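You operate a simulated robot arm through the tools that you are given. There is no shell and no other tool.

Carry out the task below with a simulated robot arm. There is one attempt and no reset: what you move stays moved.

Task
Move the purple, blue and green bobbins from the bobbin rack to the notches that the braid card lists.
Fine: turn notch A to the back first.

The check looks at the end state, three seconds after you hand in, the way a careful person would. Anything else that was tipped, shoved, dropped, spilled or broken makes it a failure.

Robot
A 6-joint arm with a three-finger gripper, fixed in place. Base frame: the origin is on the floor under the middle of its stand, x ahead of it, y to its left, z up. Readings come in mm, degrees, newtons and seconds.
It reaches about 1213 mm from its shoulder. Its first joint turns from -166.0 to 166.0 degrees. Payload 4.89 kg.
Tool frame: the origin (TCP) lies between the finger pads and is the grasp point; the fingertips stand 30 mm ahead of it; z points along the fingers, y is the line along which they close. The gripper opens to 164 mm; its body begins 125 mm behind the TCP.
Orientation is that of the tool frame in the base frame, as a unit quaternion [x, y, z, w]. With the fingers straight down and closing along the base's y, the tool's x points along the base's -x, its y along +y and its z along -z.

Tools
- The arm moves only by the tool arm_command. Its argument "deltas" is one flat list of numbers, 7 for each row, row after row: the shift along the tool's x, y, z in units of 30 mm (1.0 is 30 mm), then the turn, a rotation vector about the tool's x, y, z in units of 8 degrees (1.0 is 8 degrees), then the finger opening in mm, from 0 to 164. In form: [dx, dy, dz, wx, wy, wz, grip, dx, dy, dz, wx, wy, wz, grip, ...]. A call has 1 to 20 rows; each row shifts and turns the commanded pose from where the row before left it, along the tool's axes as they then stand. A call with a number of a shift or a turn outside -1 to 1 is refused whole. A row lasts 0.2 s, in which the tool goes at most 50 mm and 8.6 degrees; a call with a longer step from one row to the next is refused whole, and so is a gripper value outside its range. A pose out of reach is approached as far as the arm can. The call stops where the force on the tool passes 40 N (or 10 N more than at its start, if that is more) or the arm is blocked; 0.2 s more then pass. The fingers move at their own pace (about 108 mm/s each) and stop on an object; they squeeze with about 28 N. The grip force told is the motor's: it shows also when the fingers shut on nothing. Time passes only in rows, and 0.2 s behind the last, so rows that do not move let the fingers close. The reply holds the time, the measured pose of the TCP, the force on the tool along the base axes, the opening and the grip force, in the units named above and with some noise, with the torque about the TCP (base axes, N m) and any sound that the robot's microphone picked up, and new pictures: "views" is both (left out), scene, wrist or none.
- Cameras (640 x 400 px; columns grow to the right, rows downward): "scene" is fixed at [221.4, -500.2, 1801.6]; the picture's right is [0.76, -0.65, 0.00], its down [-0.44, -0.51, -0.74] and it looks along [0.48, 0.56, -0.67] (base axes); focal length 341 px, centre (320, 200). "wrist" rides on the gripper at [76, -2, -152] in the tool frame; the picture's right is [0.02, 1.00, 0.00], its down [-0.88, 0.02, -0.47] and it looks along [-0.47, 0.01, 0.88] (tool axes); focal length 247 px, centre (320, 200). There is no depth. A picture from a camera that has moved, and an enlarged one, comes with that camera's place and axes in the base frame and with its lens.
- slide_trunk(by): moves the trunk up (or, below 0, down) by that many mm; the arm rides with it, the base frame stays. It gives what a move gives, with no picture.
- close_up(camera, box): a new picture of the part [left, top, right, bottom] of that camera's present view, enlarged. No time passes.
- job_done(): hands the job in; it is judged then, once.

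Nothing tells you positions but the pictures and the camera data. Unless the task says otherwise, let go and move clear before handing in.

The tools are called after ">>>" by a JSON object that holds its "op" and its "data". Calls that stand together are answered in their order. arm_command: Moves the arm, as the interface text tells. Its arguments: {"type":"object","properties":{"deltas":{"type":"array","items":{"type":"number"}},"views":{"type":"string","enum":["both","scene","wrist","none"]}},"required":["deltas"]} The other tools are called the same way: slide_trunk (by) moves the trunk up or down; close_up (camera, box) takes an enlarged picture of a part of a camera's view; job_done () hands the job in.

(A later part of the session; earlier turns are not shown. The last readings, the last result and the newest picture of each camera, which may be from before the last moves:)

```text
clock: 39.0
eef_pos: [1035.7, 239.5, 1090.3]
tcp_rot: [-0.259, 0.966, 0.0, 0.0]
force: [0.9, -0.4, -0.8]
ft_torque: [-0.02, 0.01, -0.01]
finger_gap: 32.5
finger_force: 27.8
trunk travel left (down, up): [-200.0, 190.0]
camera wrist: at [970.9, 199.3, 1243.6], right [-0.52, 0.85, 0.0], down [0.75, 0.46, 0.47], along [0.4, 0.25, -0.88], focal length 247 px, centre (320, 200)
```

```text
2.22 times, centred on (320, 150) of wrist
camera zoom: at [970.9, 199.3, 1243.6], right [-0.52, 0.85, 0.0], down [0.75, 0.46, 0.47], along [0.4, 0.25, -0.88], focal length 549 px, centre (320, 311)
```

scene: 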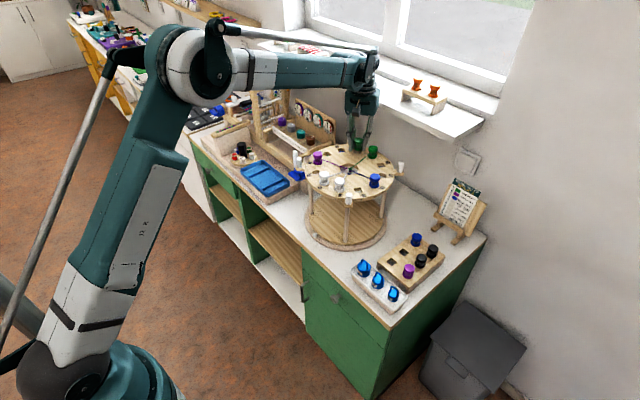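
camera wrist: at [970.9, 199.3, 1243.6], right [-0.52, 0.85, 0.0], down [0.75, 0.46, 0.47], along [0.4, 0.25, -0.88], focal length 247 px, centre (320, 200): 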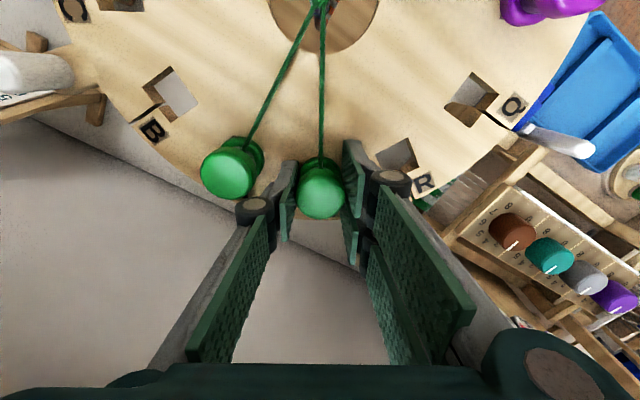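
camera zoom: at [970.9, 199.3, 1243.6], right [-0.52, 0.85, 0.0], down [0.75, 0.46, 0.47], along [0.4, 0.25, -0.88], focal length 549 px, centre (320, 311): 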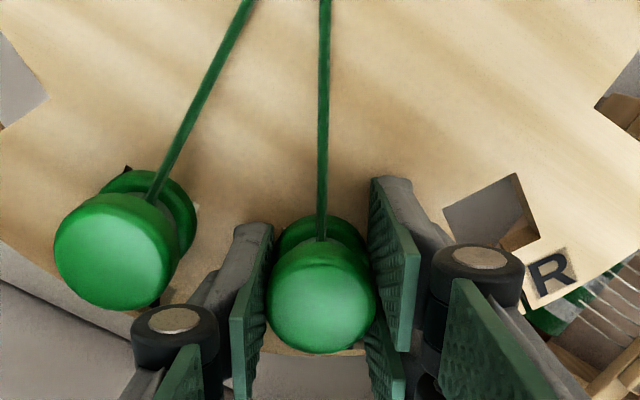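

A thread now runs from the new green bobbin to the centre, so it's seated in T with no load on the arm. I'll open the fingers a little, check, and then lift away.

>>> {"op": "arm_command", "data": {"deltas": [0, 0, 0, 0, 0, 0, 36, 0, 0, 0, 0, 0, 0, 40, 0, 0, 0, 0, 0, 0, 43, 0, 0, 0, 0, 0, 0, 43], "views": "wrist"}}

>>> {"op": "close_up", "data": {"camera": "scene", "box": [330, 120, 390, 180]}}

>>> {"op": "close_up", "data": {"camera": "wrist", "box": [220, 60, 420, 240]}}

```text
clock: 40.0
eef_pos: [1035.1, 239.3, 1091.0]
tcp_rot: [-0.258, 0.966, 0.0, 0.001]
force: [-0.6, -1.3, -0.3]
ft_torque: [0.04, 0.0, 0.0]
finger_gap: 42.9
finger_force: 0.0
trunk travel left (down, up): [-200.0, 190.0]
camera wrist: at [970.9, 199.3, 1243.7], right [-0.52, 0.85, 0.0], down [0.75, 0.46, 0.47], along [0.4, 0.25, -0.88], focal length 247 px, centre (320, 200)
```

wrist: 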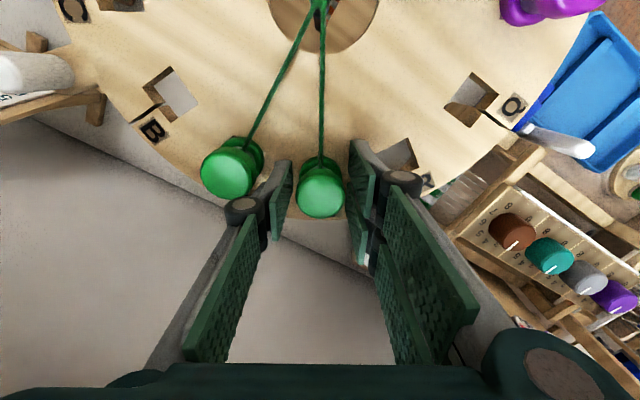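

```text
6.67 times, centred on (360, 150) of scene
camera zoom: at [221.4, -500.2, 1801.6], right [0.76, -0.65, 0.0], down [-0.44, -0.51, -0.74], along [0.48, 0.56, -0.67], focal length 2273 px, centre (53, 533)
```

zoom: 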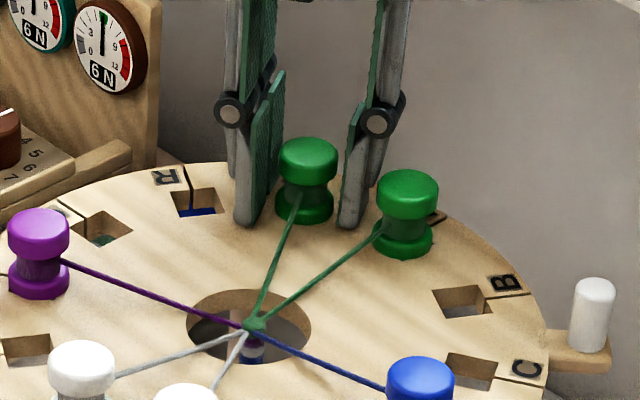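

```text
2.22 times, centred on (320, 150) of wrist
camera zoom: at [970.9, 199.3, 1243.7], right [-0.52, 0.85, 0.0], down [0.75, 0.46, 0.47], along [0.4, 0.25, -0.88], focal length 549 px, centre (320, 311)
```

zoom: 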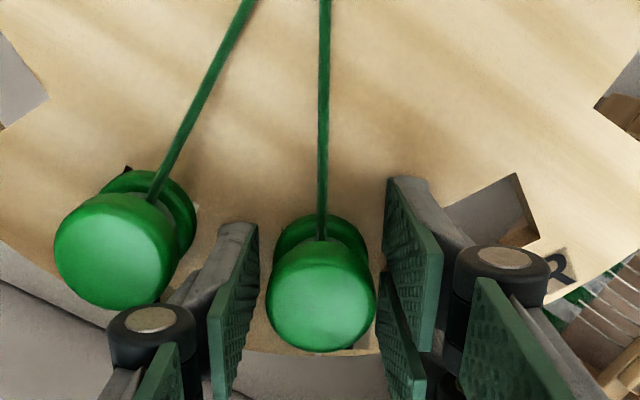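

Green stands on its own in T. I'll lift straight up, straighten the tool and head back toward the rack for purple.

>>> {"op": "arm_command", "data": {"deltas": [0, 0, -0.4, 0, 0, 0, 43, 0, 0, -0.8, 0, 0, 0, 43, 0, 0, -0.9, 0, 0, 0, 43, 0, 0, -0.9, 0, 0, 0, 43, 0, 0, -0.7, 0, 0, 0, 43, 0, 0, 0, 0, 0, 0.9375, 48, 0, 0, 0, 0, 0, 0.9375, 52, 0, 0, 0, 0, 0, 0.9375, 52, 0, 0, 0, 0, 0, 0.9375, 52, 0.344, -0.922, 0, 0, 0, 0, 52, 0.344, -0.922, 0, 0, 0, 0, 52, 0.344, -0.922, 0, 0, 0, 0, 52, 0.344, -0.922, 0, 0, 0, 0, 52, 0.344, -0.922, 0, 0, 0, 0, 52], "views": "both"}}

>>> {"op": "close_up", "data": {"camera": "scene", "box": [300, 120, 410, 230]}}

```text
clock: 43.0
eef_pos: [983.5, 103.6, 1202.2]
tcp_rot: [-0.001, 1.0, 0.001, 0.0]
force: [0.9, 1.4, 1.1]
ft_torque: [-0.21, 0.07, -0.03]
finger_gap: 52.2
finger_force: 0.1
trunk travel left (down, up): [-200.0, 190.0]
camera wrist: at [908.6, 100.8, 1354.4], right [-0.02, 1.0, 0.0], down [0.88, 0.02, 0.47], along [0.47, 0.01, -0.88], focal length 247 px, centre (320, 200)
```

scene: 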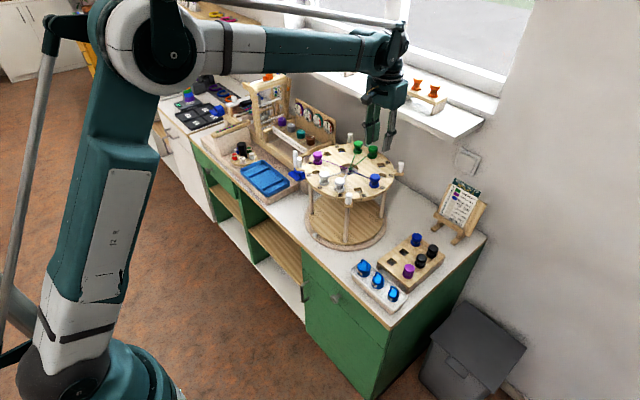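
wrist: 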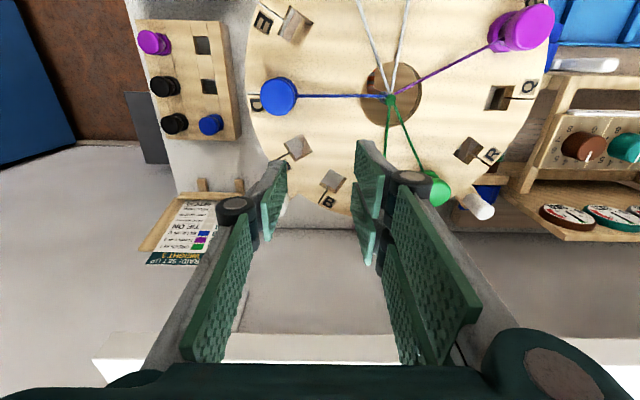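

```text
3.64 times, centred on (355, 175) of scene
camera zoom: at [221.4, -500.2, 1801.6], right [0.76, -0.65, 0.0], down [-0.44, -0.51, -0.74], along [0.48, 0.56, -0.67], focal length 1240 px, centre (193, 291)
```

zoom: 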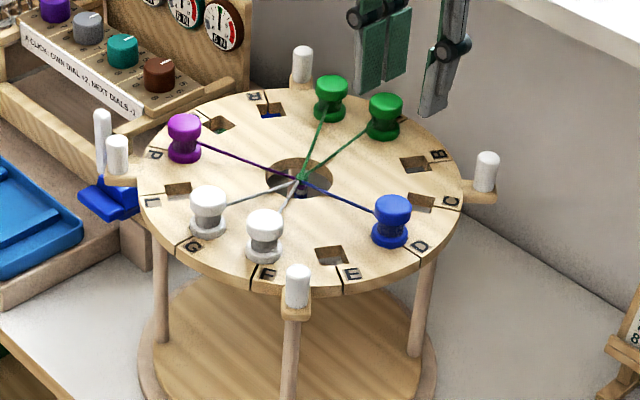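

Green looks seated and the disc hasn't moved. I'll continue to above purple at about (881, −176).

>>> {"op": "arm_command", "data": {"deltas": [0.342, -0.932, 0, 0, 0, 0, 52, 0.342, -0.932, 0, 0, 0, 0, 52, 0.342, -0.932, 0, 0, 0, 0, 52, 0.342, -0.932, 0, 0, 0, 0, 52, 0.342, -0.932, 0, 0, 0, 0, 52, 0.342, -0.932, 0, 0, 0, 0, 52, 0.342, -0.932, 0, 0, 0, 0, 52, 0.342, -0.932, 0, 0, 0, 0, 52, 0.342, -0.932, 0, 0, 0, 0, 52, 0.342, -0.932, 0, 0, 0, 0, 52, 0, 0, 0.95, 0, 0, 0, 52, 0, 0, 0.95, 0, 0, 0, 52, 0, 0, 0.95, 0, 0, 0, 52, 0, 0, 0.95, 0, 0, 0, 52, 0, 0, 0.95, 0, 0, 0, 52, 0, 0, 0.95, 0, 0, 0, 52, 0, 0, 0.95, 0, 0, 0, 52, 0, 0, 0.95, 0, 0, 0, 52, 0, 0, 0.9, 0, 0, 0, 52], "views": "both"}}

>>> {"op": "close_up", "data": {"camera": "wrist", "box": [220, 90, 420, 240]}}

>>> {"op": "close_up", "data": {"camera": "scene", "box": [345, 200, 465, 310]}}

```text
clock: 47.0
eef_pos: [881.4, -181.1, 946.2]
tcp_rot: [0.0, 1.0, 0.0, 0.0]
force: [-0.4, 0.0, 0.5]
ft_torque: [-0.01, -0.12, 0.01]
finger_gap: 52.0
finger_force: 0.0
trunk travel left (down, up): [-200.0, 190.0]
camera wrist: at [804.7, -183.1, 1098.8], right [-0.02, 1.0, 0.0], down [0.88, 0.02, 0.47], along [0.47, 0.01, -0.88], focal length 247 px, centre (320, 200)
```

scene: 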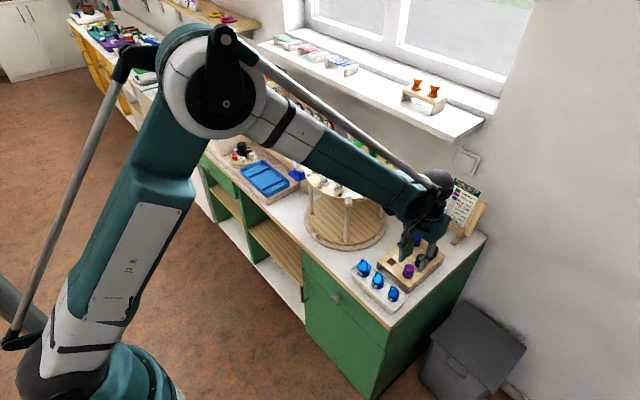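
wrist: 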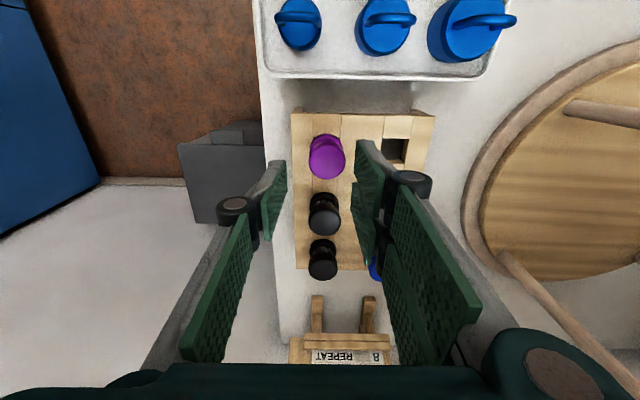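

```text
2.67 times, centred on (320, 165) of wrist
camera zoom: at [804.7, -183.1, 1098.8], right [-0.02, 1.0, 0.0], down [0.88, 0.02, 0.47], along [0.47, 0.01, -0.88], focal length 659 px, centre (320, 293)
```

zoom: 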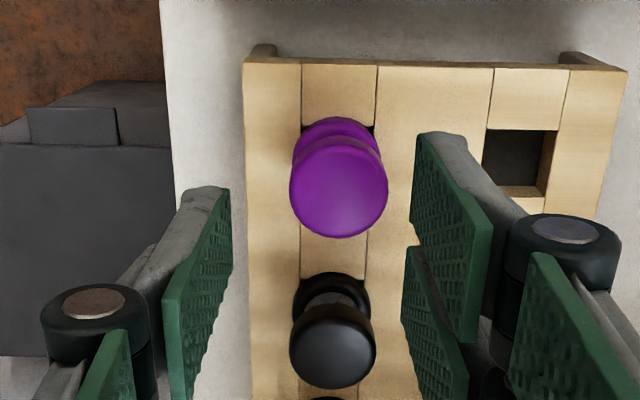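

```text
3.64 times, centred on (405, 255) of scene
camera zoom: at [221.4, -500.2, 1801.6], right [0.76, -0.65, 0.0], down [-0.44, -0.51, -0.74], along [0.48, 0.56, -0.67], focal length 1240 px, centre (11, 0)
```

zoom: 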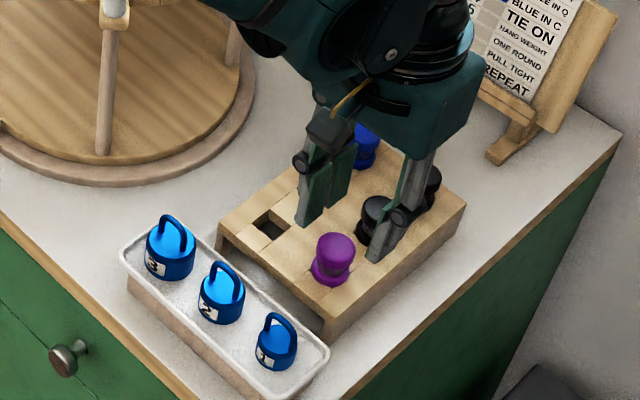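

Purple is about 6 mm to the +y side of the tool axis, with x aligned. I'll correct that and go down partway to re-check.

>>> {"op": "arm_command", "data": {"deltas": [0, 0.197, 0.3, 0, 0, 0, 52, 0, 0, 0.55, 0, 0, 0, 52, 0, 0, 0.4, 0, 0, 0, 52, 0, 0, 0, 0, 0, 0, 52], "views": "wrist"}}

>>> {"op": "close_up", "data": {"camera": "wrist", "box": [220, 90, 420, 240]}}

```text
clock: 48.0
eef_pos: [880.7, -173.5, 908.2]
tcp_rot: [0.0, 1.0, 0.0, 0.0]
force: [0.2, -0.3, -0.2]
ft_torque: [0.01, 0.04, -0.01]
finger_gap: 52.2
finger_force: 0.0
trunk travel left (down, up): [-200.0, 190.0]
camera wrist: at [804.6, -176.1, 1061.9], right [-0.02, 1.0, 0.0], down [0.88, 0.02, 0.47], along [0.47, 0.01, -0.88], focal length 247 px, centre (320, 200)
```

wrist: 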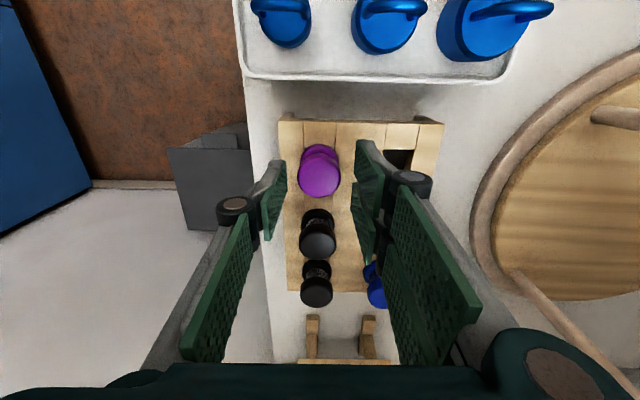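

```text
2.67 times, centred on (320, 165) of wrist
camera zoom: at [804.6, -176.1, 1061.9], right [-0.02, 1.0, 0.0], down [0.88, 0.02, 0.47], along [0.47, 0.01, -0.88], focal length 659 px, centre (320, 293)
```

zoom: 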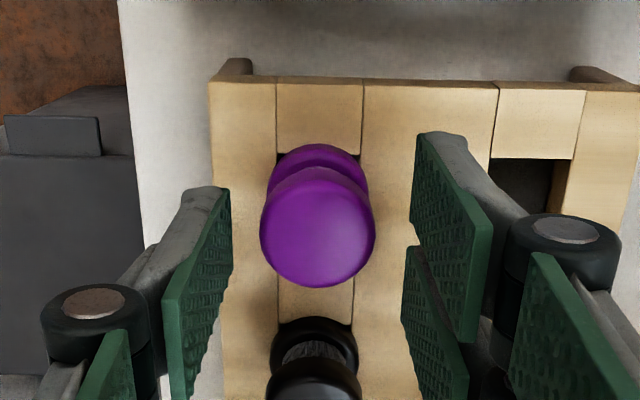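

Purple is centred to about 1 mm. I'll descend around it and close.

>>> {"op": "arm_command", "data": {"deltas": [0, -0.03, 0.25, 0, 0, 0, 52, 0, 0, 0.3, 0, 0, 0, 52, 0, 0, 0.26, 0, 0, 0, 52, 0, 0, 0, 0, 0, 0, 52, 0, 0, 0, 0, 0, 0, 24, 0, 0, 0, 0, 0, 0, 24, 0, 0, 0, 0, 0, 0, 24, 0, 0, 0, 0, 0, 0, 24], "views": "wrist"}}

>>> {"op": "close_up", "data": {"camera": "wrist", "box": [220, 90, 420, 240]}}

>>> {"op": "close_up", "data": {"camera": "scene", "box": [345, 200, 465, 310]}}

```text
clock: 49.8
eef_pos: [881.2, -174.8, 885.2]
tcp_rot: [0.0, 1.0, -0.001, 0.0]
force: [0.6, 0.1, -0.3]
ft_torque: [0.0, 0.02, -0.02]
finger_gap: 32.3
finger_force: 28.0
trunk travel left (down, up): [-200.0, 190.0]
camera wrist: at [804.7, -176.7, 1037.4], right [-0.02, 1.0, 0.0], down [0.88, 0.02, 0.47], along [0.47, 0.01, -0.88], focal length 247 px, centre (320, 200)
```

wrist: 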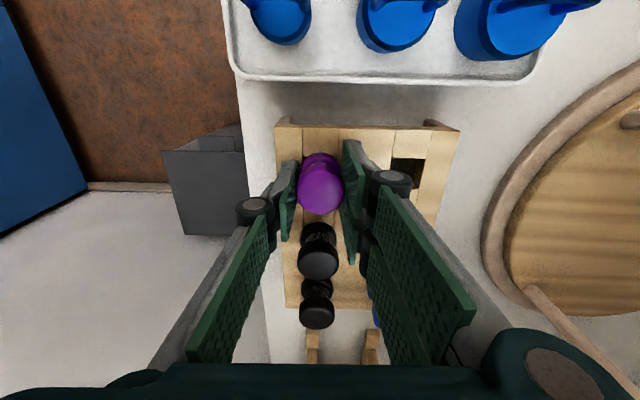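

```text
2.67 times, centred on (320, 165) of wrist
camera zoom: at [804.7, -176.7, 1037.4], right [-0.02, 1.0, 0.0], down [0.88, 0.02, 0.47], along [0.47, 0.01, -0.88], focal length 659 px, centre (320, 293)
```

zoom: 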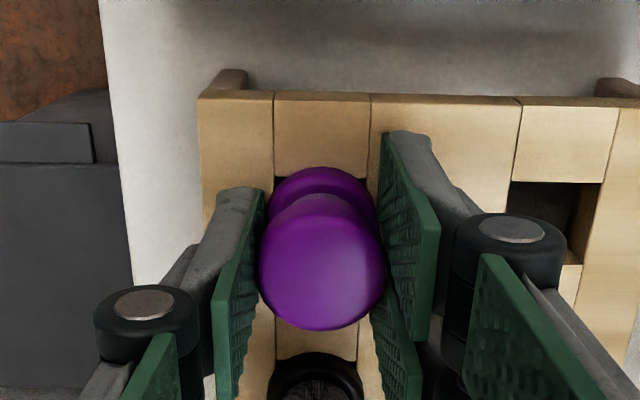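

```text
3.64 times, centred on (405, 255) of scene
camera zoom: at [221.4, -500.2, 1801.6], right [0.76, -0.65, 0.0], down [-0.44, -0.51, -0.74], along [0.48, 0.56, -0.67], focal length 1240 px, centre (11, 0)
```

zoom: 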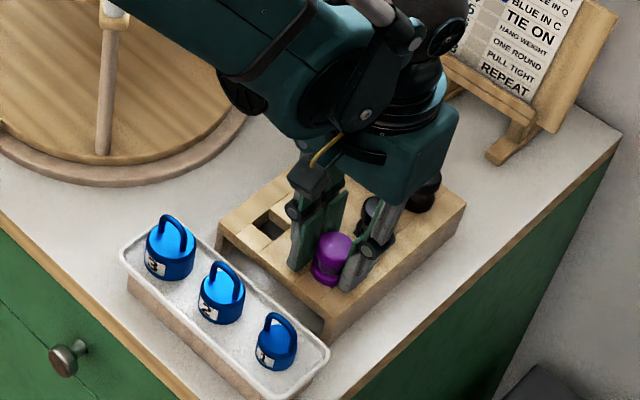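

Purple is held. I'll lift it straight up to a safe height.

>>> {"op": "arm_command", "data": {"deltas": [0, 0, -0.2, 0, 0, 0, 24, 0, 0, -0.4, 0, 0, 0, 24, 0, 0, -0.7, 0, 0, 0, 24, 0, 0, -0.97, 0, 0, 0, 24, 0, 0, -0.97, 0, 0, 0, 24, 0, 0, -0.97, 0, 0, 0, 24, 0, 0, -0.97, 0, 0, 0, 24, 0, 0, -0.97, 0, 0, 0, 24, 0, 0, -0.97, 0, 0, 0, 24, 0, 0, -0.97, 0, 0, 0, 24, 0, 0, -0.97, 0, 0, 0, 24, 0, 0, -0.97, 0, 0, 0, 24], "views": "both"}}

>>> {"op": "close_up", "data": {"camera": "scene", "box": [345, 200, 465, 310]}}

```text
clock: 52.4
eef_pos: [878.9, -170.7, 1188.3]
tcp_rot: [0.0, 1.0, 0.0, 0.0]
force: [0.3, -0.4, -1.5]
ft_torque: [0.01, 0.14, 0.03]
finger_gap: 32.3
finger_force: 28.4
trunk travel left (down, up): [-200.0, 190.0]
camera wrist: at [803.1, -173.8, 1340.4], right [-0.02, 1.0, 0.0], down [0.88, 0.02, 0.47], along [0.47, 0.01, -0.88], focal length 247 px, centre (320, 200)
```

scene: 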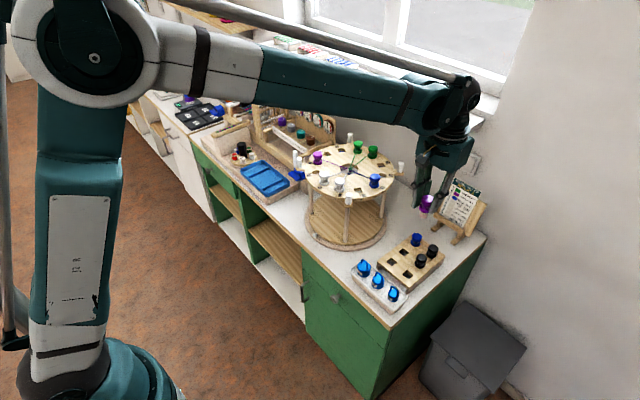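
wrist: 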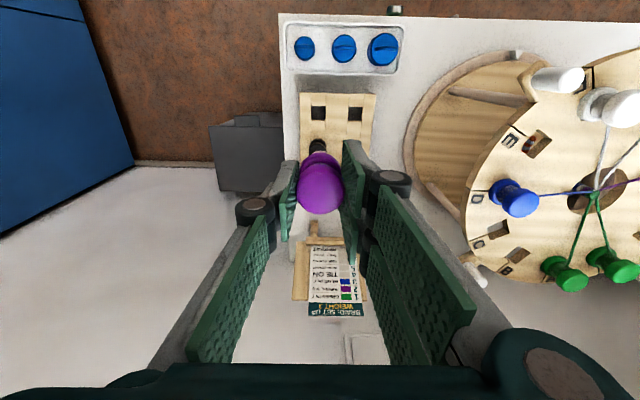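

```text
3.64 times, centred on (405, 255) of scene
camera zoom: at [221.4, -500.2, 1801.6], right [0.76, -0.65, 0.0], down [-0.44, -0.51, -0.74], along [0.48, 0.56, -0.67], focal length 1240 px, centre (11, 0)
```

zoom: 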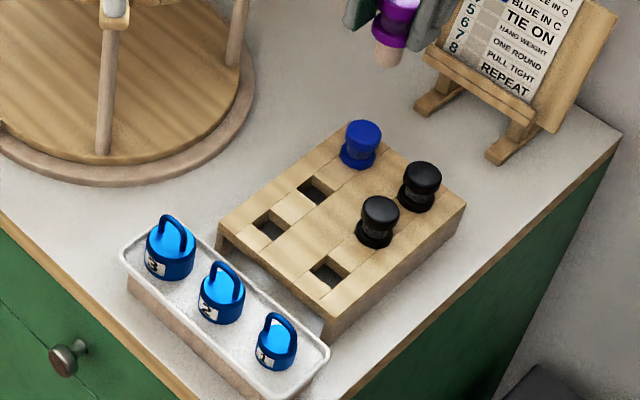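

Purple came out cleanly and the rack didn't move. I'll cross over the disc to above notch Q at (931.7, 300.1).

>>> {"op": "arm_command", "data": {"deltas": [-0.11, 0.981, 0, 0, 0, 0, 24, -0.11, 0.981, 0, 0, 0, 0, 24, -0.11, 0.981, 0, 0, 0, 0, 24, -0.11, 0.981, 0, 0, 0, 0, 24, -0.11, 0.981, 0, 0, 0, 0, 24, -0.11, 0.981, 0, 0, 0, 0, 24, -0.11, 0.981, 0, 0, 0, 0, 24, -0.11, 0.981, 0, 0, 0, 0, 24, -0.11, 0.981, 0, 0, 0, 0, 24, -0.11, 0.981, 0, 0, 0, 0, 24, -0.11, 0.981, 0, 0, 0, 0, 24, -0.11, 0.981, 0, 0, 0, 0, 24, -0.11, 0.981, 0, 0, 0, 0, 24, -0.11, 0.981, 0, 0, 0, 0, 24, -0.11, 0.981, 0, 0, 0, 0, 24, -0.11, 0.981, 0, 0, 0, 0, 24, 0, 0, 0, 0, 0, 0, 24], "views": "both"}}

>>> {"op": "close_up", "data": {"camera": "wrist", "box": [220, 60, 420, 240]}}

>>> {"op": "close_up", "data": {"camera": "scene", "box": [260, 80, 410, 220]}}

```text
clock: 56.0
eef_pos: [934.4, 298.3, 1188.1]
tcp_rot: [0.001, 1.0, 0.0, 0.0]
force: [0.4, 1.5, -0.4]
ft_torque: [-0.06, 0.03, 0.03]
finger_gap: 32.5
finger_force: 28.0
trunk travel left (down, up): [-200.0, 190.0]
camera wrist: at [858.0, 296.5, 1340.7], right [-0.02, 1.0, 0.0], down [0.88, 0.02, 0.47], along [0.47, 0.01, -0.88], focal length 247 px, centre (320, 200)
```

scene: 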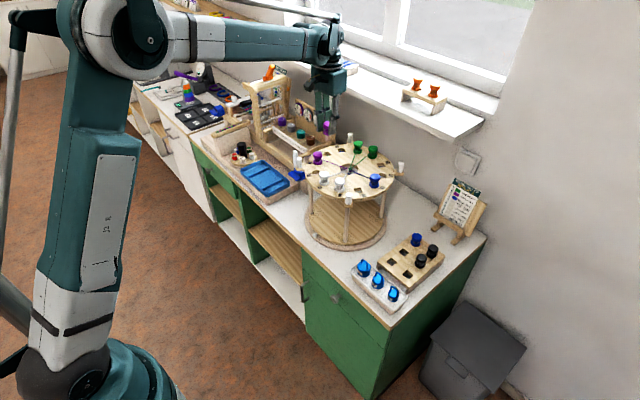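
wrist: 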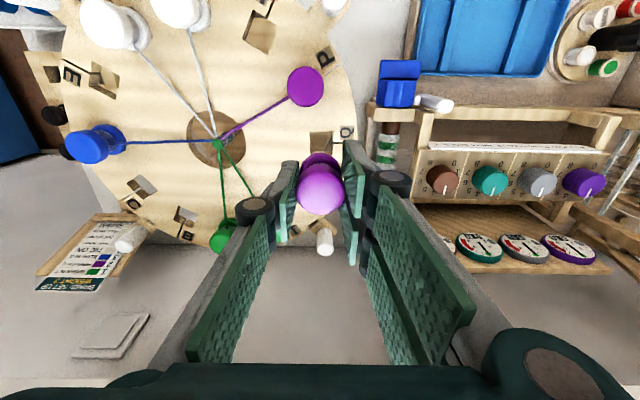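

```text
2.22 times, centred on (320, 150) of wrist
camera zoom: at [858.0, 296.5, 1340.7], right [-0.02, 1.0, 0.0], down [0.88, 0.02, 0.47], along [0.47, 0.01, -0.88], focal length 549 px, centre (320, 311)
```

zoom: 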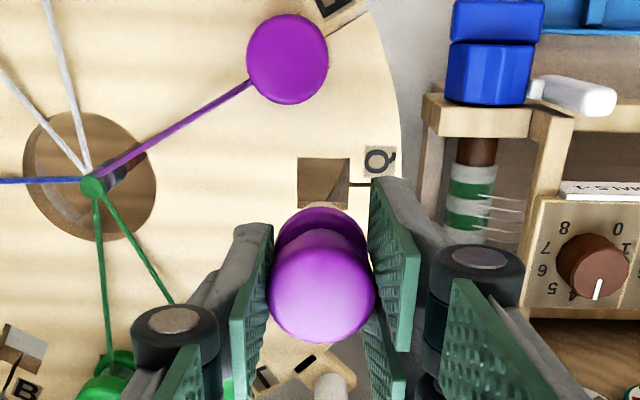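

```text
2.86 times, centred on (335, 150) of scene
camera zoom: at [221.4, -500.2, 1801.6], right [0.76, -0.65, 0.0], down [-0.44, -0.51, -0.74], along [0.48, 0.56, -0.67], focal length 974 px, centre (277, 343)
```

zoom: 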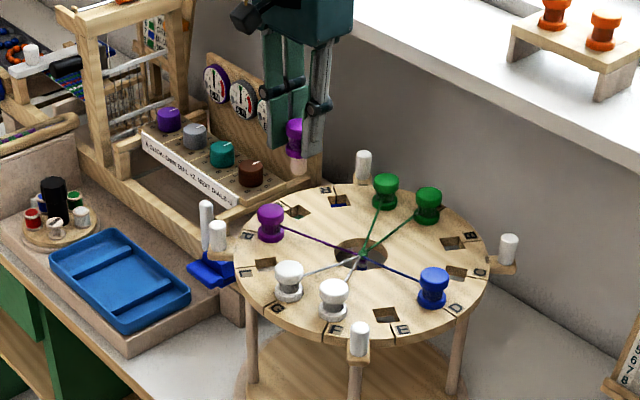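

Q's hole shows clearly, about 2.5 mm toward −x and 1.5 mm toward +y of the tool axis. Here the thumb would stand on the thread's line, so I'll turn the gripper to −90°. That closes along the rim, with two fingers toward empty R, and keeps the thread line free.

>>> {"op": "arm_command", "data": {"deltas": [0.09, 0.05, 0, 0, 0, 0.9375, 24, 0, 0, 0, 0, 0, 0.9375, 24, 0, 0, 0, 0, 0, 0.9375, 24, 0, 0, 0, 0, 0, 0.9375, 24, 0, 0, 0, 0, 0, 0.9375, 24, 0, 0, 0, 0, 0, 0.9375, 24, 0, 0, 0, 0, 0, 0.9375, 24, 0, 0, 0, 0, 0, 0.9375, 24, 0, 0, 0, 0, 0, 0.9375, 24, 0, 0, 0, 0, 0, 0.9375, 24, 0, 0, 0, 0, 0, 0.9375, 24, 0, 0, 0, 0, 0, 0.9375, 24, 0, 0, 0, 0, 0, 0, 24], "views": "both"}}

>>> {"op": "close_up", "data": {"camera": "wrist", "box": [220, 60, 420, 240]}}

>>> {"op": "close_up", "data": {"camera": "scene", "box": [260, 40, 410, 220]}}

```text
clock: 58.8
eef_pos: [931.4, 297.2, 1188.6]
tcp_rot: [0.708, 0.706, -0.001, 0.0]
force: [0.2, 0.6, -0.1]
ft_torque: [0.03, -0.01, -0.01]
finger_gap: 32.5
finger_force: 28.1
trunk travel left (down, up): [-200.0, 190.0]
camera wrist: at [929.7, 374.5, 1340.2], right [1.0, 0.02, 0.0], down [0.02, -0.88, 0.47], along [0.01, -0.47, -0.88], focal length 247 px, centre (320, 200)
```

scene: 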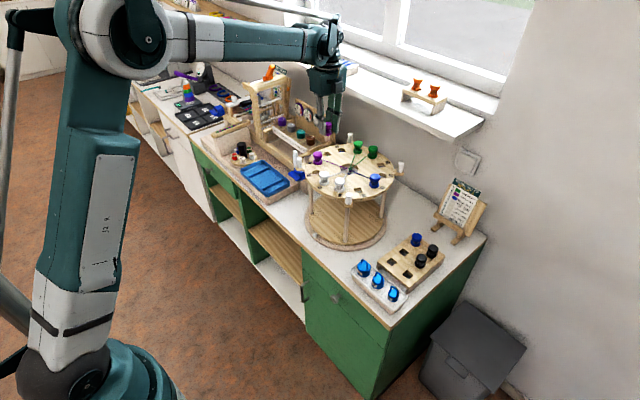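
wrist: 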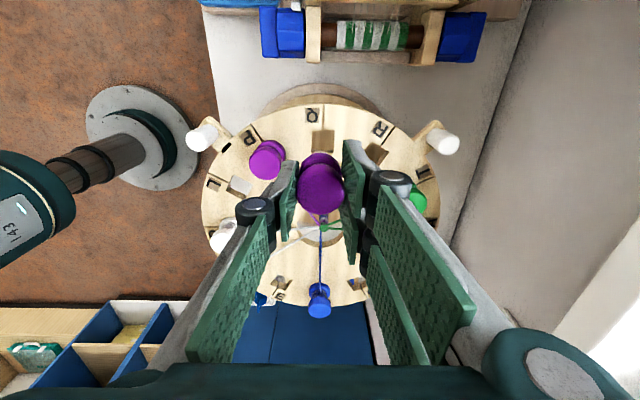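

```text
2.22 times, centred on (320, 150) of wrist
camera zoom: at [929.7, 374.5, 1340.2], right [1.0, 0.02, 0.0], down [0.02, -0.88, 0.47], along [0.01, -0.47, -0.88], focal length 549 px, centre (320, 311)
```

zoom: 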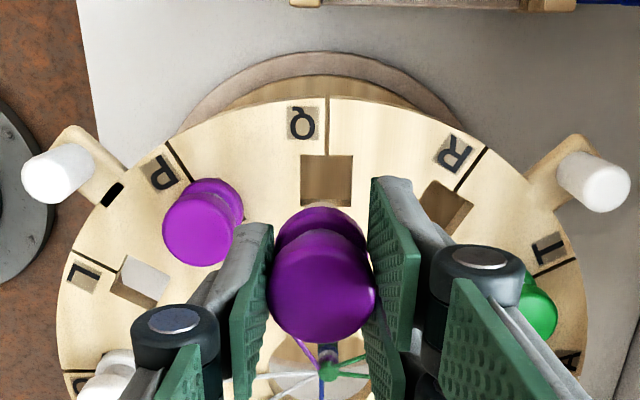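

```text
2.22 times, centred on (335, 130) of scene
camera zoom: at [221.4, -500.2, 1801.6], right [0.76, -0.65, 0.0], down [-0.44, -0.51, -0.74], along [0.48, 0.56, -0.67], focal length 758 px, centre (287, 356)
```

zoom: 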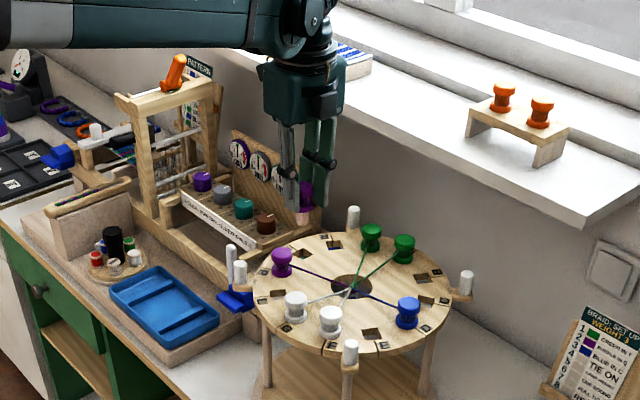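

The two views together show a small camera pitch bias. The bobbin needs about 2.5 mm more along both +x and +y to sit over Q. I'll correct that, descend to just above the hole and check.

>>> {"op": "arm_command", "data": {"deltas": [0.077, 0.087, 0.3, 0, 0, 0, 24, 0, 0, 0.6, 0, 0, 0, 24, 0, 0, 0.7, 0, 0, 0, 24, 0, 0, 0.5, 0, 0, 0, 24, 0, 0, 0, 0, 0, 0, 24], "views": "both"}}

>>> {"op": "close_up", "data": {"camera": "wrist", "box": [220, 60, 420, 240]}}

>>> {"op": "close_up", "data": {"camera": "scene", "box": [290, 100, 390, 190]}}

```text
clock: 60.0
eef_pos: [934.9, 300.5, 1121.6]
tcp_rot: [0.707, 0.707, 0.0, 0.0]
force: [0.4, 0.3, 0.0]
ft_torque: [-0.01, 0.03, -0.02]
finger_gap: 32.3
finger_force: 28.0
trunk travel left (down, up): [-200.0, 190.0]
camera wrist: at [933.7, 377.1, 1274.3], right [1.0, 0.02, 0.0], down [0.02, -0.88, 0.47], along [0.01, -0.47, -0.88], focal length 247 px, centre (320, 200)
```

scene: 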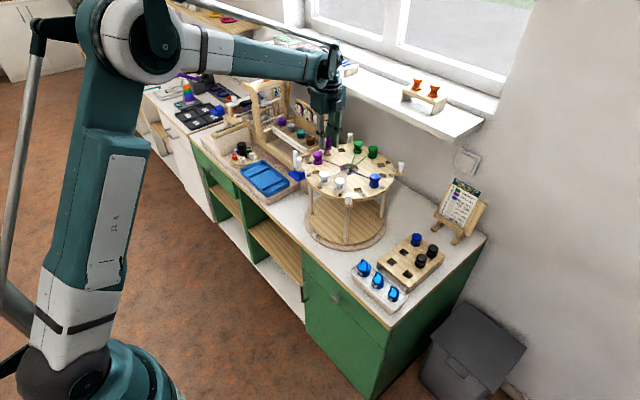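
wrist: 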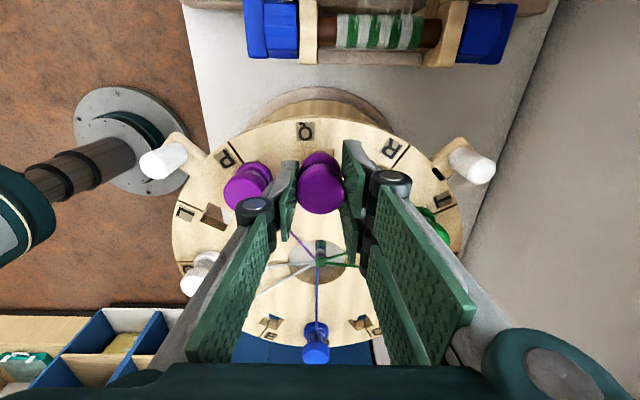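

```text
2.22 times, centred on (320, 150) of wrist
camera zoom: at [933.7, 377.1, 1274.3], right [1.0, 0.02, 0.0], down [0.02, -0.88, 0.47], along [0.01, -0.47, -0.88], focal length 549 px, centre (320, 311)
```

zoom: 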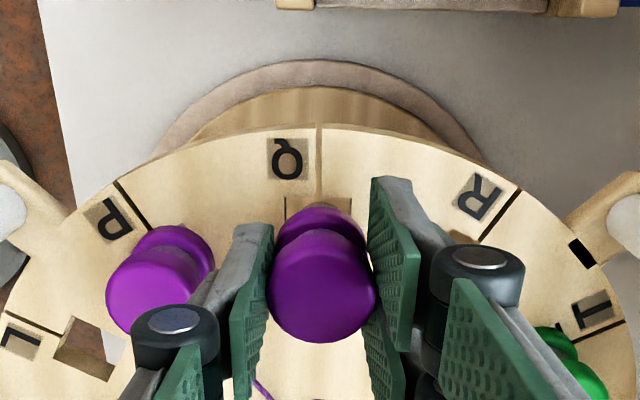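

```text
4.44 times, centred on (340, 145) of scene
camera zoom: at [221.4, -500.2, 1801.6], right [0.76, -0.65, 0.0], down [-0.44, -0.51, -0.74], along [0.48, 0.56, -0.67], focal length 1515 px, centre (231, 444)
```

zoom: 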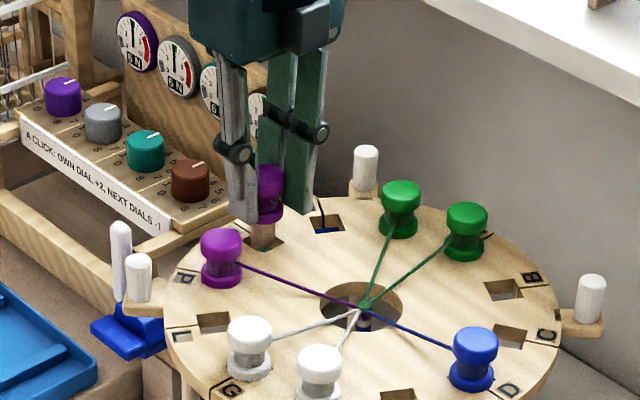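

The stem is over Q to within about 1.4 mm. I'll make a small correction and lower it into the hole in steps.

>>> {"op": "arm_command", "data": {"deltas": [0.033, -0.04, 0, 0, 0, 0, 24, 0, 0, 0.2, 0, 0, 0, 24, 0, 0, 0.2, 0, 0, 0, 24, 0, 0, 0.2, 0, 0, 0, 24, 0, 0, 0, 0, 0, 0, 24], "views": "wrist"}}

>>> {"op": "close_up", "data": {"camera": "wrist", "box": [220, 60, 420, 240]}}

>>> {"op": "close_up", "data": {"camera": "scene", "box": [310, 120, 380, 185]}}

```text
clock: 61.2
eef_pos: [933.5, 301.1, 1106.4]
tcp_rot: [0.707, 0.707, 0.0, 0.001]
force: [0.4, 0.0, -0.6]
ft_torque: [0.0, 0.04, -0.02]
finger_gap: 32.3
finger_force: 27.7
trunk travel left (down, up): [-200.0, 190.0]
camera wrist: at [932.3, 378.0, 1258.2], right [1.0, 0.02, 0.0], down [0.02, -0.88, 0.47], along [0.01, -0.47, -0.88], focal length 247 px, centre (320, 200)
```

wrist: 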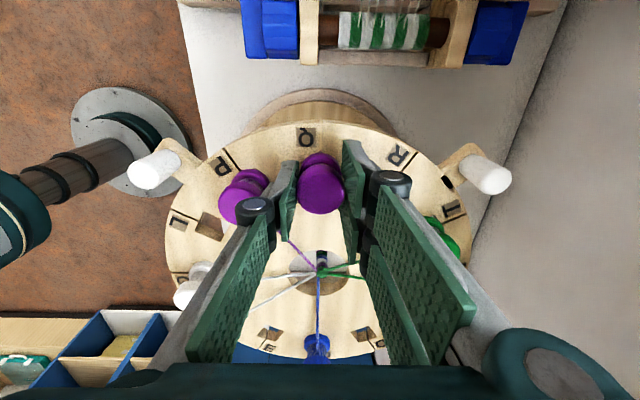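

```text
2.22 times, centred on (320, 150) of wrist
camera zoom: at [932.3, 378.0, 1258.2], right [1.0, 0.02, 0.0], down [0.02, -0.88, 0.47], along [0.01, -0.47, -0.88], focal length 549 px, centre (320, 311)
```

zoom: 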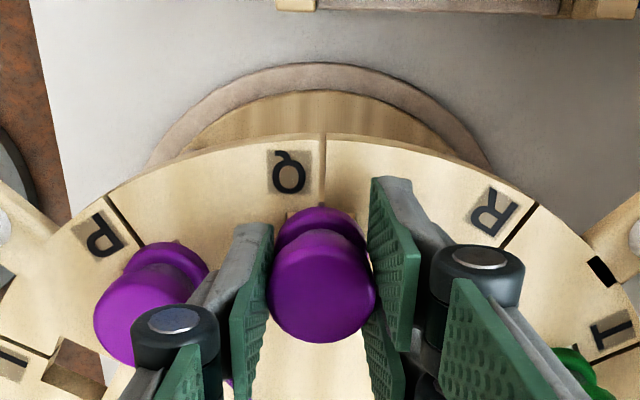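

```text
6.15 times, centred on (345, 152) of scene
camera zoom: at [221.4, -500.2, 1801.6], right [0.76, -0.65, 0.0], down [-0.44, -0.51, -0.74], along [0.48, 0.56, -0.67], focal length 2098 px, centre (166, 492)
```

zoom: 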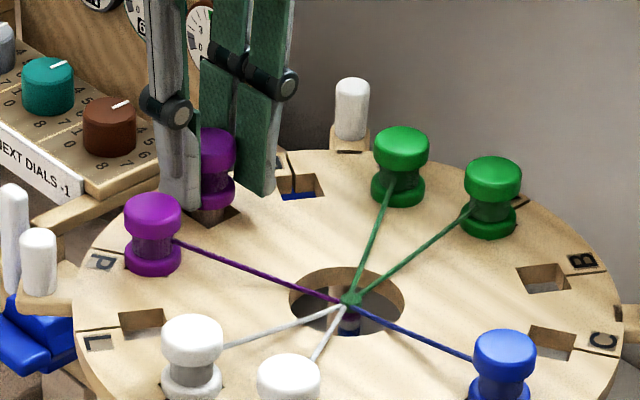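

The stem is in the hole with no side load. Continuing down gently.

>>> {"op": "arm_command", "data": {"deltas": [0, 0, 0.15, 0, 0, 0, 24, 0, 0, 0.15, 0, 0, 0, 24, 0, 0, 0.1, 0, 0, 0, 24, 0, 0, 0, 0, 0, 0, 24], "views": "wrist"}}

>>> {"op": "close_up", "data": {"camera": "wrist", "box": [220, 60, 420, 240]}}

>>> {"op": "close_up", "data": {"camera": "scene", "box": [310, 120, 380, 185]}}

```text
clock: 62.2
eef_pos: [933.0, 302.6, 1095.8]
tcp_rot: [0.707, 0.708, 0.0, 0.0]
force: [0.9, -1.7, 3.8]
ft_torque: [-0.1, -0.03, 0.02]
finger_gap: 32.5
finger_force: 28.0
trunk travel left (down, up): [-200.0, 190.0]
camera wrist: at [931.7, 378.6, 1247.2], right [1.0, 0.02, 0.0], down [0.02, -0.88, 0.47], along [0.01, -0.47, -0.88], focal length 247 px, centre (320, 200)
```

wrist: 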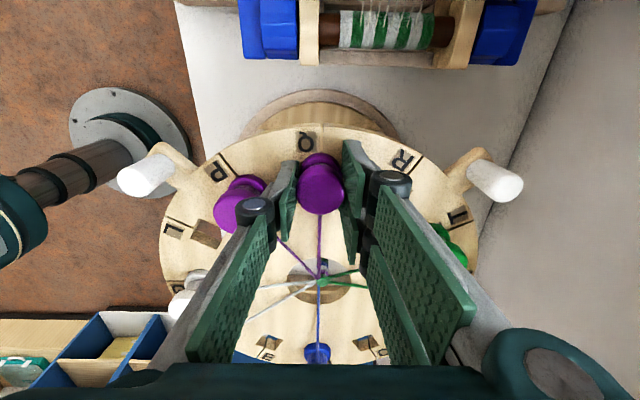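

```text
2.22 times, centred on (320, 150) of wrist
camera zoom: at [931.7, 378.6, 1247.2], right [1.0, 0.02, 0.0], down [0.02, -0.88, 0.47], along [0.01, -0.47, -0.88], focal length 549 px, centre (320, 311)
```

zoom: 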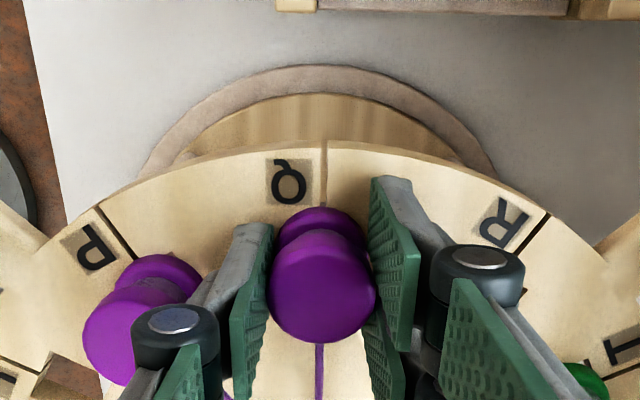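

```text
6.15 times, centred on (345, 152) of scene
camera zoom: at [221.4, -500.2, 1801.6], right [0.76, -0.65, 0.0], down [-0.44, -0.51, -0.74], along [0.48, 0.56, -0.67], focal length 2098 px, centre (166, 492)
```

zoom: 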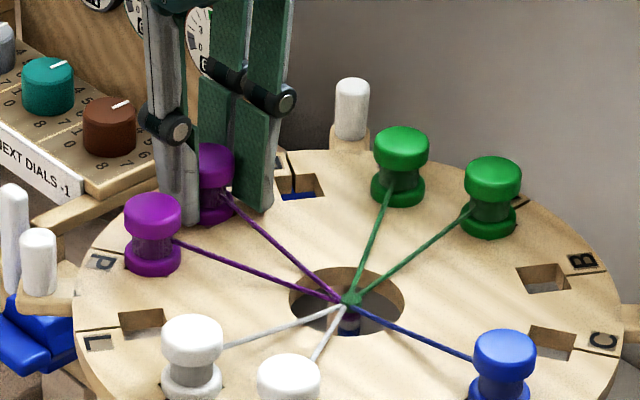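

The purple thread has appeared and a light contact force of 3.8 N shows the flange is on the disc. Releasing gently.

>>> {"op": "arm_command", "data": {"deltas": [0, 0, 0, 0, 0, 0, 36, 0, 0, 0, 0, 0, 0, 40, 0, 0, 0, 0, 0, 0, 43, 0, 0, 0, 0, 0, 0, 43], "views": "wrist"}}

>>> {"op": "close_up", "data": {"camera": "wrist", "box": [220, 60, 420, 240]}}

>>> {"op": "close_up", "data": {"camera": "scene", "box": [310, 120, 380, 185]}}

```text
clock: 63.2
eef_pos: [933.8, 302.3, 1094.9]
tcp_rot: [0.707, 0.707, 0.0, 0.0]
force: [-0.2, 0.6, 0.6]
ft_torque: [-0.04, -0.02, 0.02]
finger_gap: 42.9
finger_force: 0.2
trunk travel left (down, up): [-200.0, 190.0]
camera wrist: at [931.7, 378.7, 1246.9], right [1.0, 0.02, 0.0], down [0.02, -0.88, 0.47], along [0.01, -0.47, -0.88], focal length 247 px, centre (320, 200)
```

wrist: 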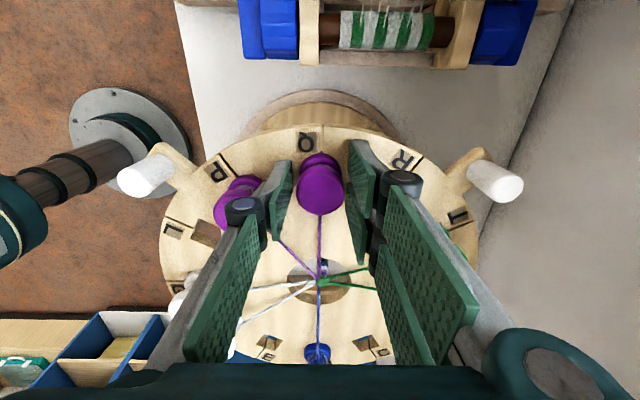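

```text
2.22 times, centred on (320, 150) of wrist
camera zoom: at [931.7, 378.7, 1246.9], right [1.0, 0.02, 0.0], down [0.02, -0.88, 0.47], along [0.01, -0.47, -0.88], focal length 549 px, centre (320, 311)
```

zoom: 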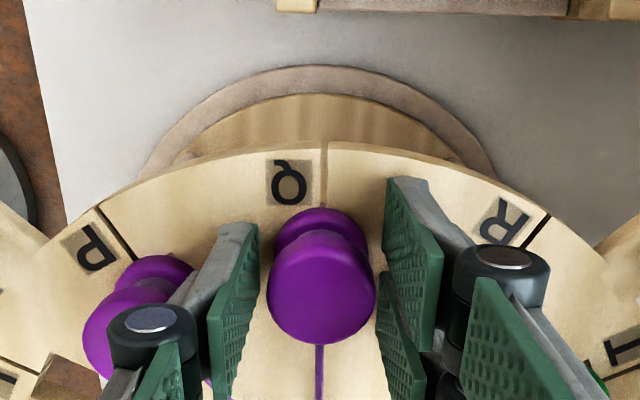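

```text
6.15 times, centred on (345, 152) of scene
camera zoom: at [221.4, -500.2, 1801.6], right [0.76, -0.65, 0.0], down [-0.44, -0.51, -0.74], along [0.48, 0.56, -0.67], focal length 2098 px, centre (166, 492)
```

zoom: 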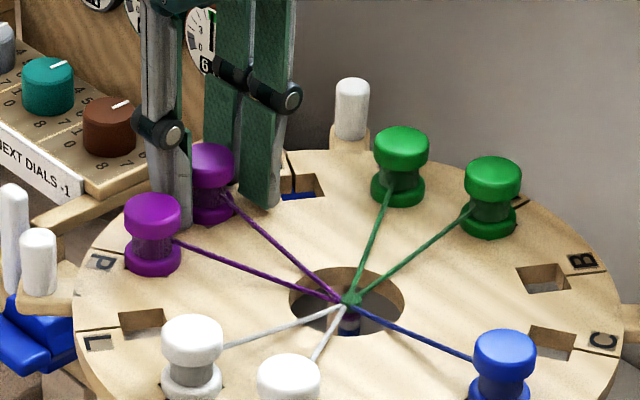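

Purple stands by itself in Q. I'll lift clear and turn the tool back to straight.

>>> {"op": "arm_command", "data": {"deltas": [0, 0, -0.4, 0, 0, 0, 43, 0, 0, -0.8, 0, 0, 0, 43, 0, 0, -0.9, 0, 0, 0, 43, 0, 0, -0.9, 0, 0, 0, 43, 0, 0, -0.6, 0, 0, 0, 43, 0, 0, 0, 0, 0, -0.9375, 48, 0, 0, 0, 0, 0, -0.9375, 52, 0, 0, 0, 0, 0, -0.9375, 52, 0, 0, 0, 0, 0, -0.9375, 52, 0, 0, 0, 0, 0, -0.9375, 52, 0, 0, 0, 0, 0, -0.9375, 52, 0, 0, 0, 0, 0, -0.9375, 52, 0, 0, 0, 0, 0, -0.9375, 52, 0, 0, 0, 0, 0, -0.9375, 52, 0, 0, 0, 0, 0, -0.9375, 52, 0, 0, 0, 0, 0, -0.9375, 52, 0, 0, 0, 0, 0, -0.9375, 52], "views": "both"}}

>>> {"op": "close_up", "data": {"camera": "scene", "box": [290, 120, 410, 230]}}

```text
clock: 66.8
eef_pos: [934.0, 303.2, 1202.0]
tcp_rot: [-0.001, 1.0, 0.0, -0.001]
force: [-1.0, -0.3, -0.1]
ft_torque: [0.01, 0.03, 0.01]
finger_gap: 52.1
finger_force: 0.1
trunk travel left (down, up): [-200.0, 190.0]
camera wrist: at [857.2, 299.1, 1354.1], right [-0.02, 1.0, 0.0], down [0.88, 0.02, 0.47], along [0.47, 0.01, -0.88], focal length 247 px, centre (320, 200)
```

scene: 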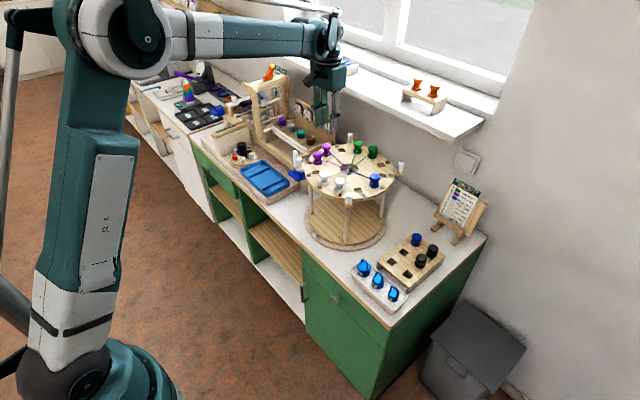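
wrist: 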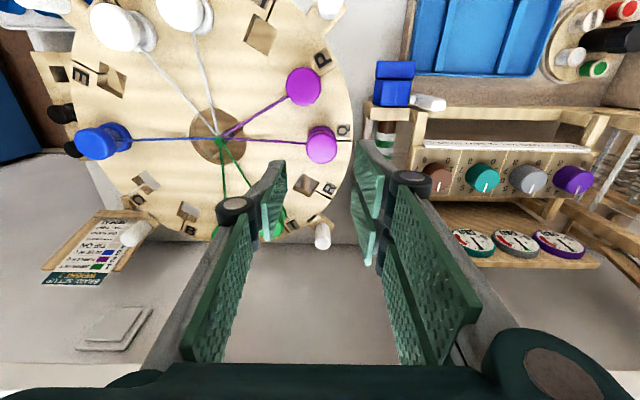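

```text
3.64 times, centred on (350, 175) of scene
camera zoom: at [221.4, -500.2, 1801.6], right [0.76, -0.65, 0.0], down [-0.44, -0.51, -0.74], along [0.48, 0.56, -0.67], focal length 1240 px, centre (211, 291)
```

zoom: 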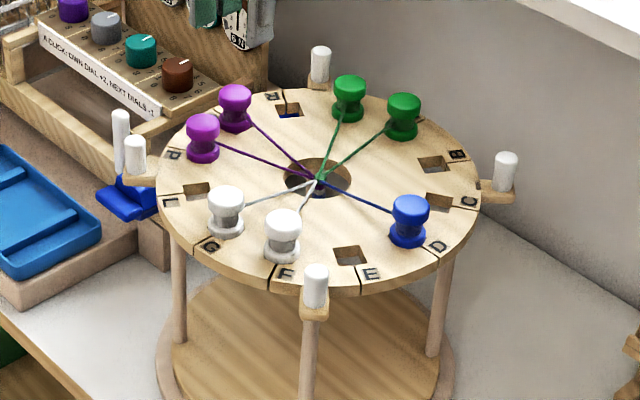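

Purple and green are both seated. Next I'll move over to blue at about (1009, −105), staying high.

>>> {"op": "arm_command", "data": {"deltas": [-0.179, -0.971, 0, 0, 0, 0, 52, -0.179, -0.971, 0, 0, 0, 0, 52, -0.179, -0.971, 0, 0, 0, 0, 52, -0.179, -0.971, 0, 0, 0, 0, 52, -0.179, -0.971, 0, 0, 0, 0, 52, -0.179, -0.971, 0, 0, 0, 0, 52, -0.179, -0.971, 0, 0, 0, 0, 52, -0.179, -0.971, 0, 0, 0, 0, 52, -0.179, -0.971, 0, 0, 0, 0, 52, -0.179, -0.971, 0, 0, 0, 0, 52, -0.179, -0.971, 0, 0, 0, 0, 52, -0.179, -0.971, 0, 0, 0, 0, 52, -0.179, -0.971, 0, 0, 0, 0, 52, -0.179, -0.971, 0, 0, 0, 0, 52, 0, 0, 0, 0, 0, 0, 52], "views": "both"}}

>>> {"op": "close_up", "data": {"camera": "wrist", "box": [220, 60, 420, 240]}}

>>> {"op": "close_up", "data": {"camera": "scene", "box": [380, 60, 520, 280]}}

```text
clock: 70.0
eef_pos: [1008.4, -108.4, 1199.8]
tcp_rot: [0.0, 1.0, 0.0, 0.001]
force: [-0.1, -0.1, 0.0]
ft_torque: [0.11, 0.01, -0.01]
finger_gap: 51.8
finger_force: 0.0
trunk travel left (down, up): [-200.0, 190.0]
camera wrist: at [932.4, -109.5, 1352.8], right [-0.02, 1.0, 0.0], down [0.88, 0.02, 0.47], along [0.47, 0.01, -0.88], focal length 247 px, centre (320, 200)
```

scene: 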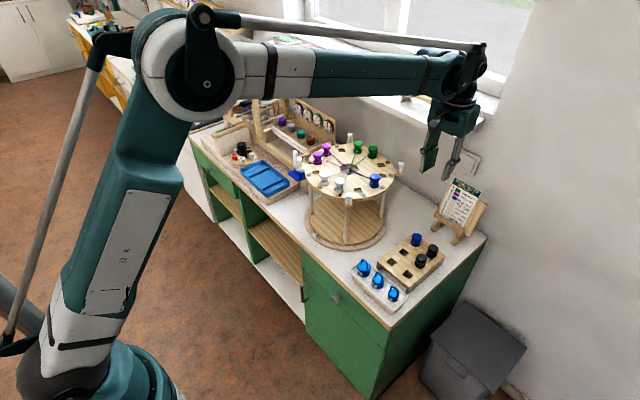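
wrist: 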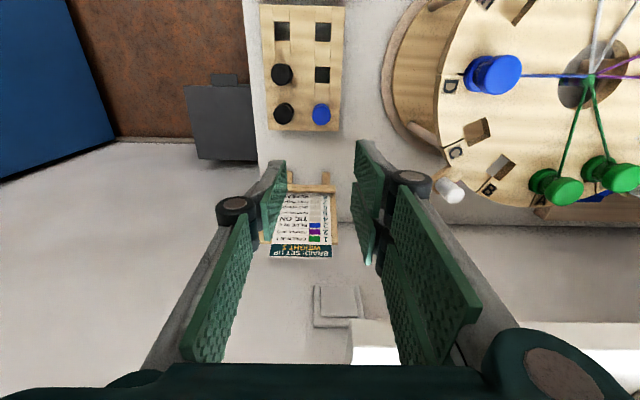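

```text
2.22 times, centred on (320, 150) of wrist
camera zoom: at [932.4, -109.5, 1352.8], right [-0.02, 1.0, 0.0], down [0.88, 0.02, 0.47], along [0.47, 0.01, -0.88], focal length 549 px, centre (320, 311)
```

zoom: 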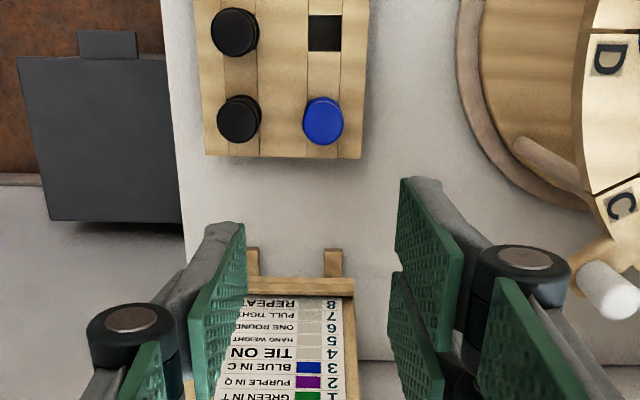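

```text
1.82 times, centred on (450, 170) of scene
camera zoom: at [221.4, -500.2, 1801.6], right [0.76, -0.65, 0.0], down [-0.44, -0.51, -0.74], along [0.48, 0.56, -0.67], focal length 620 px, centre (84, 254)
```

zoom: 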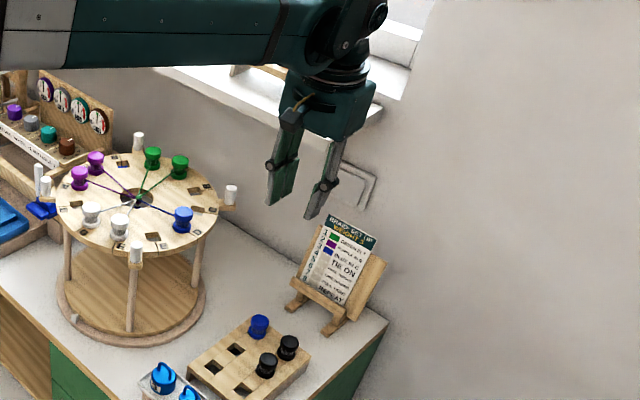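

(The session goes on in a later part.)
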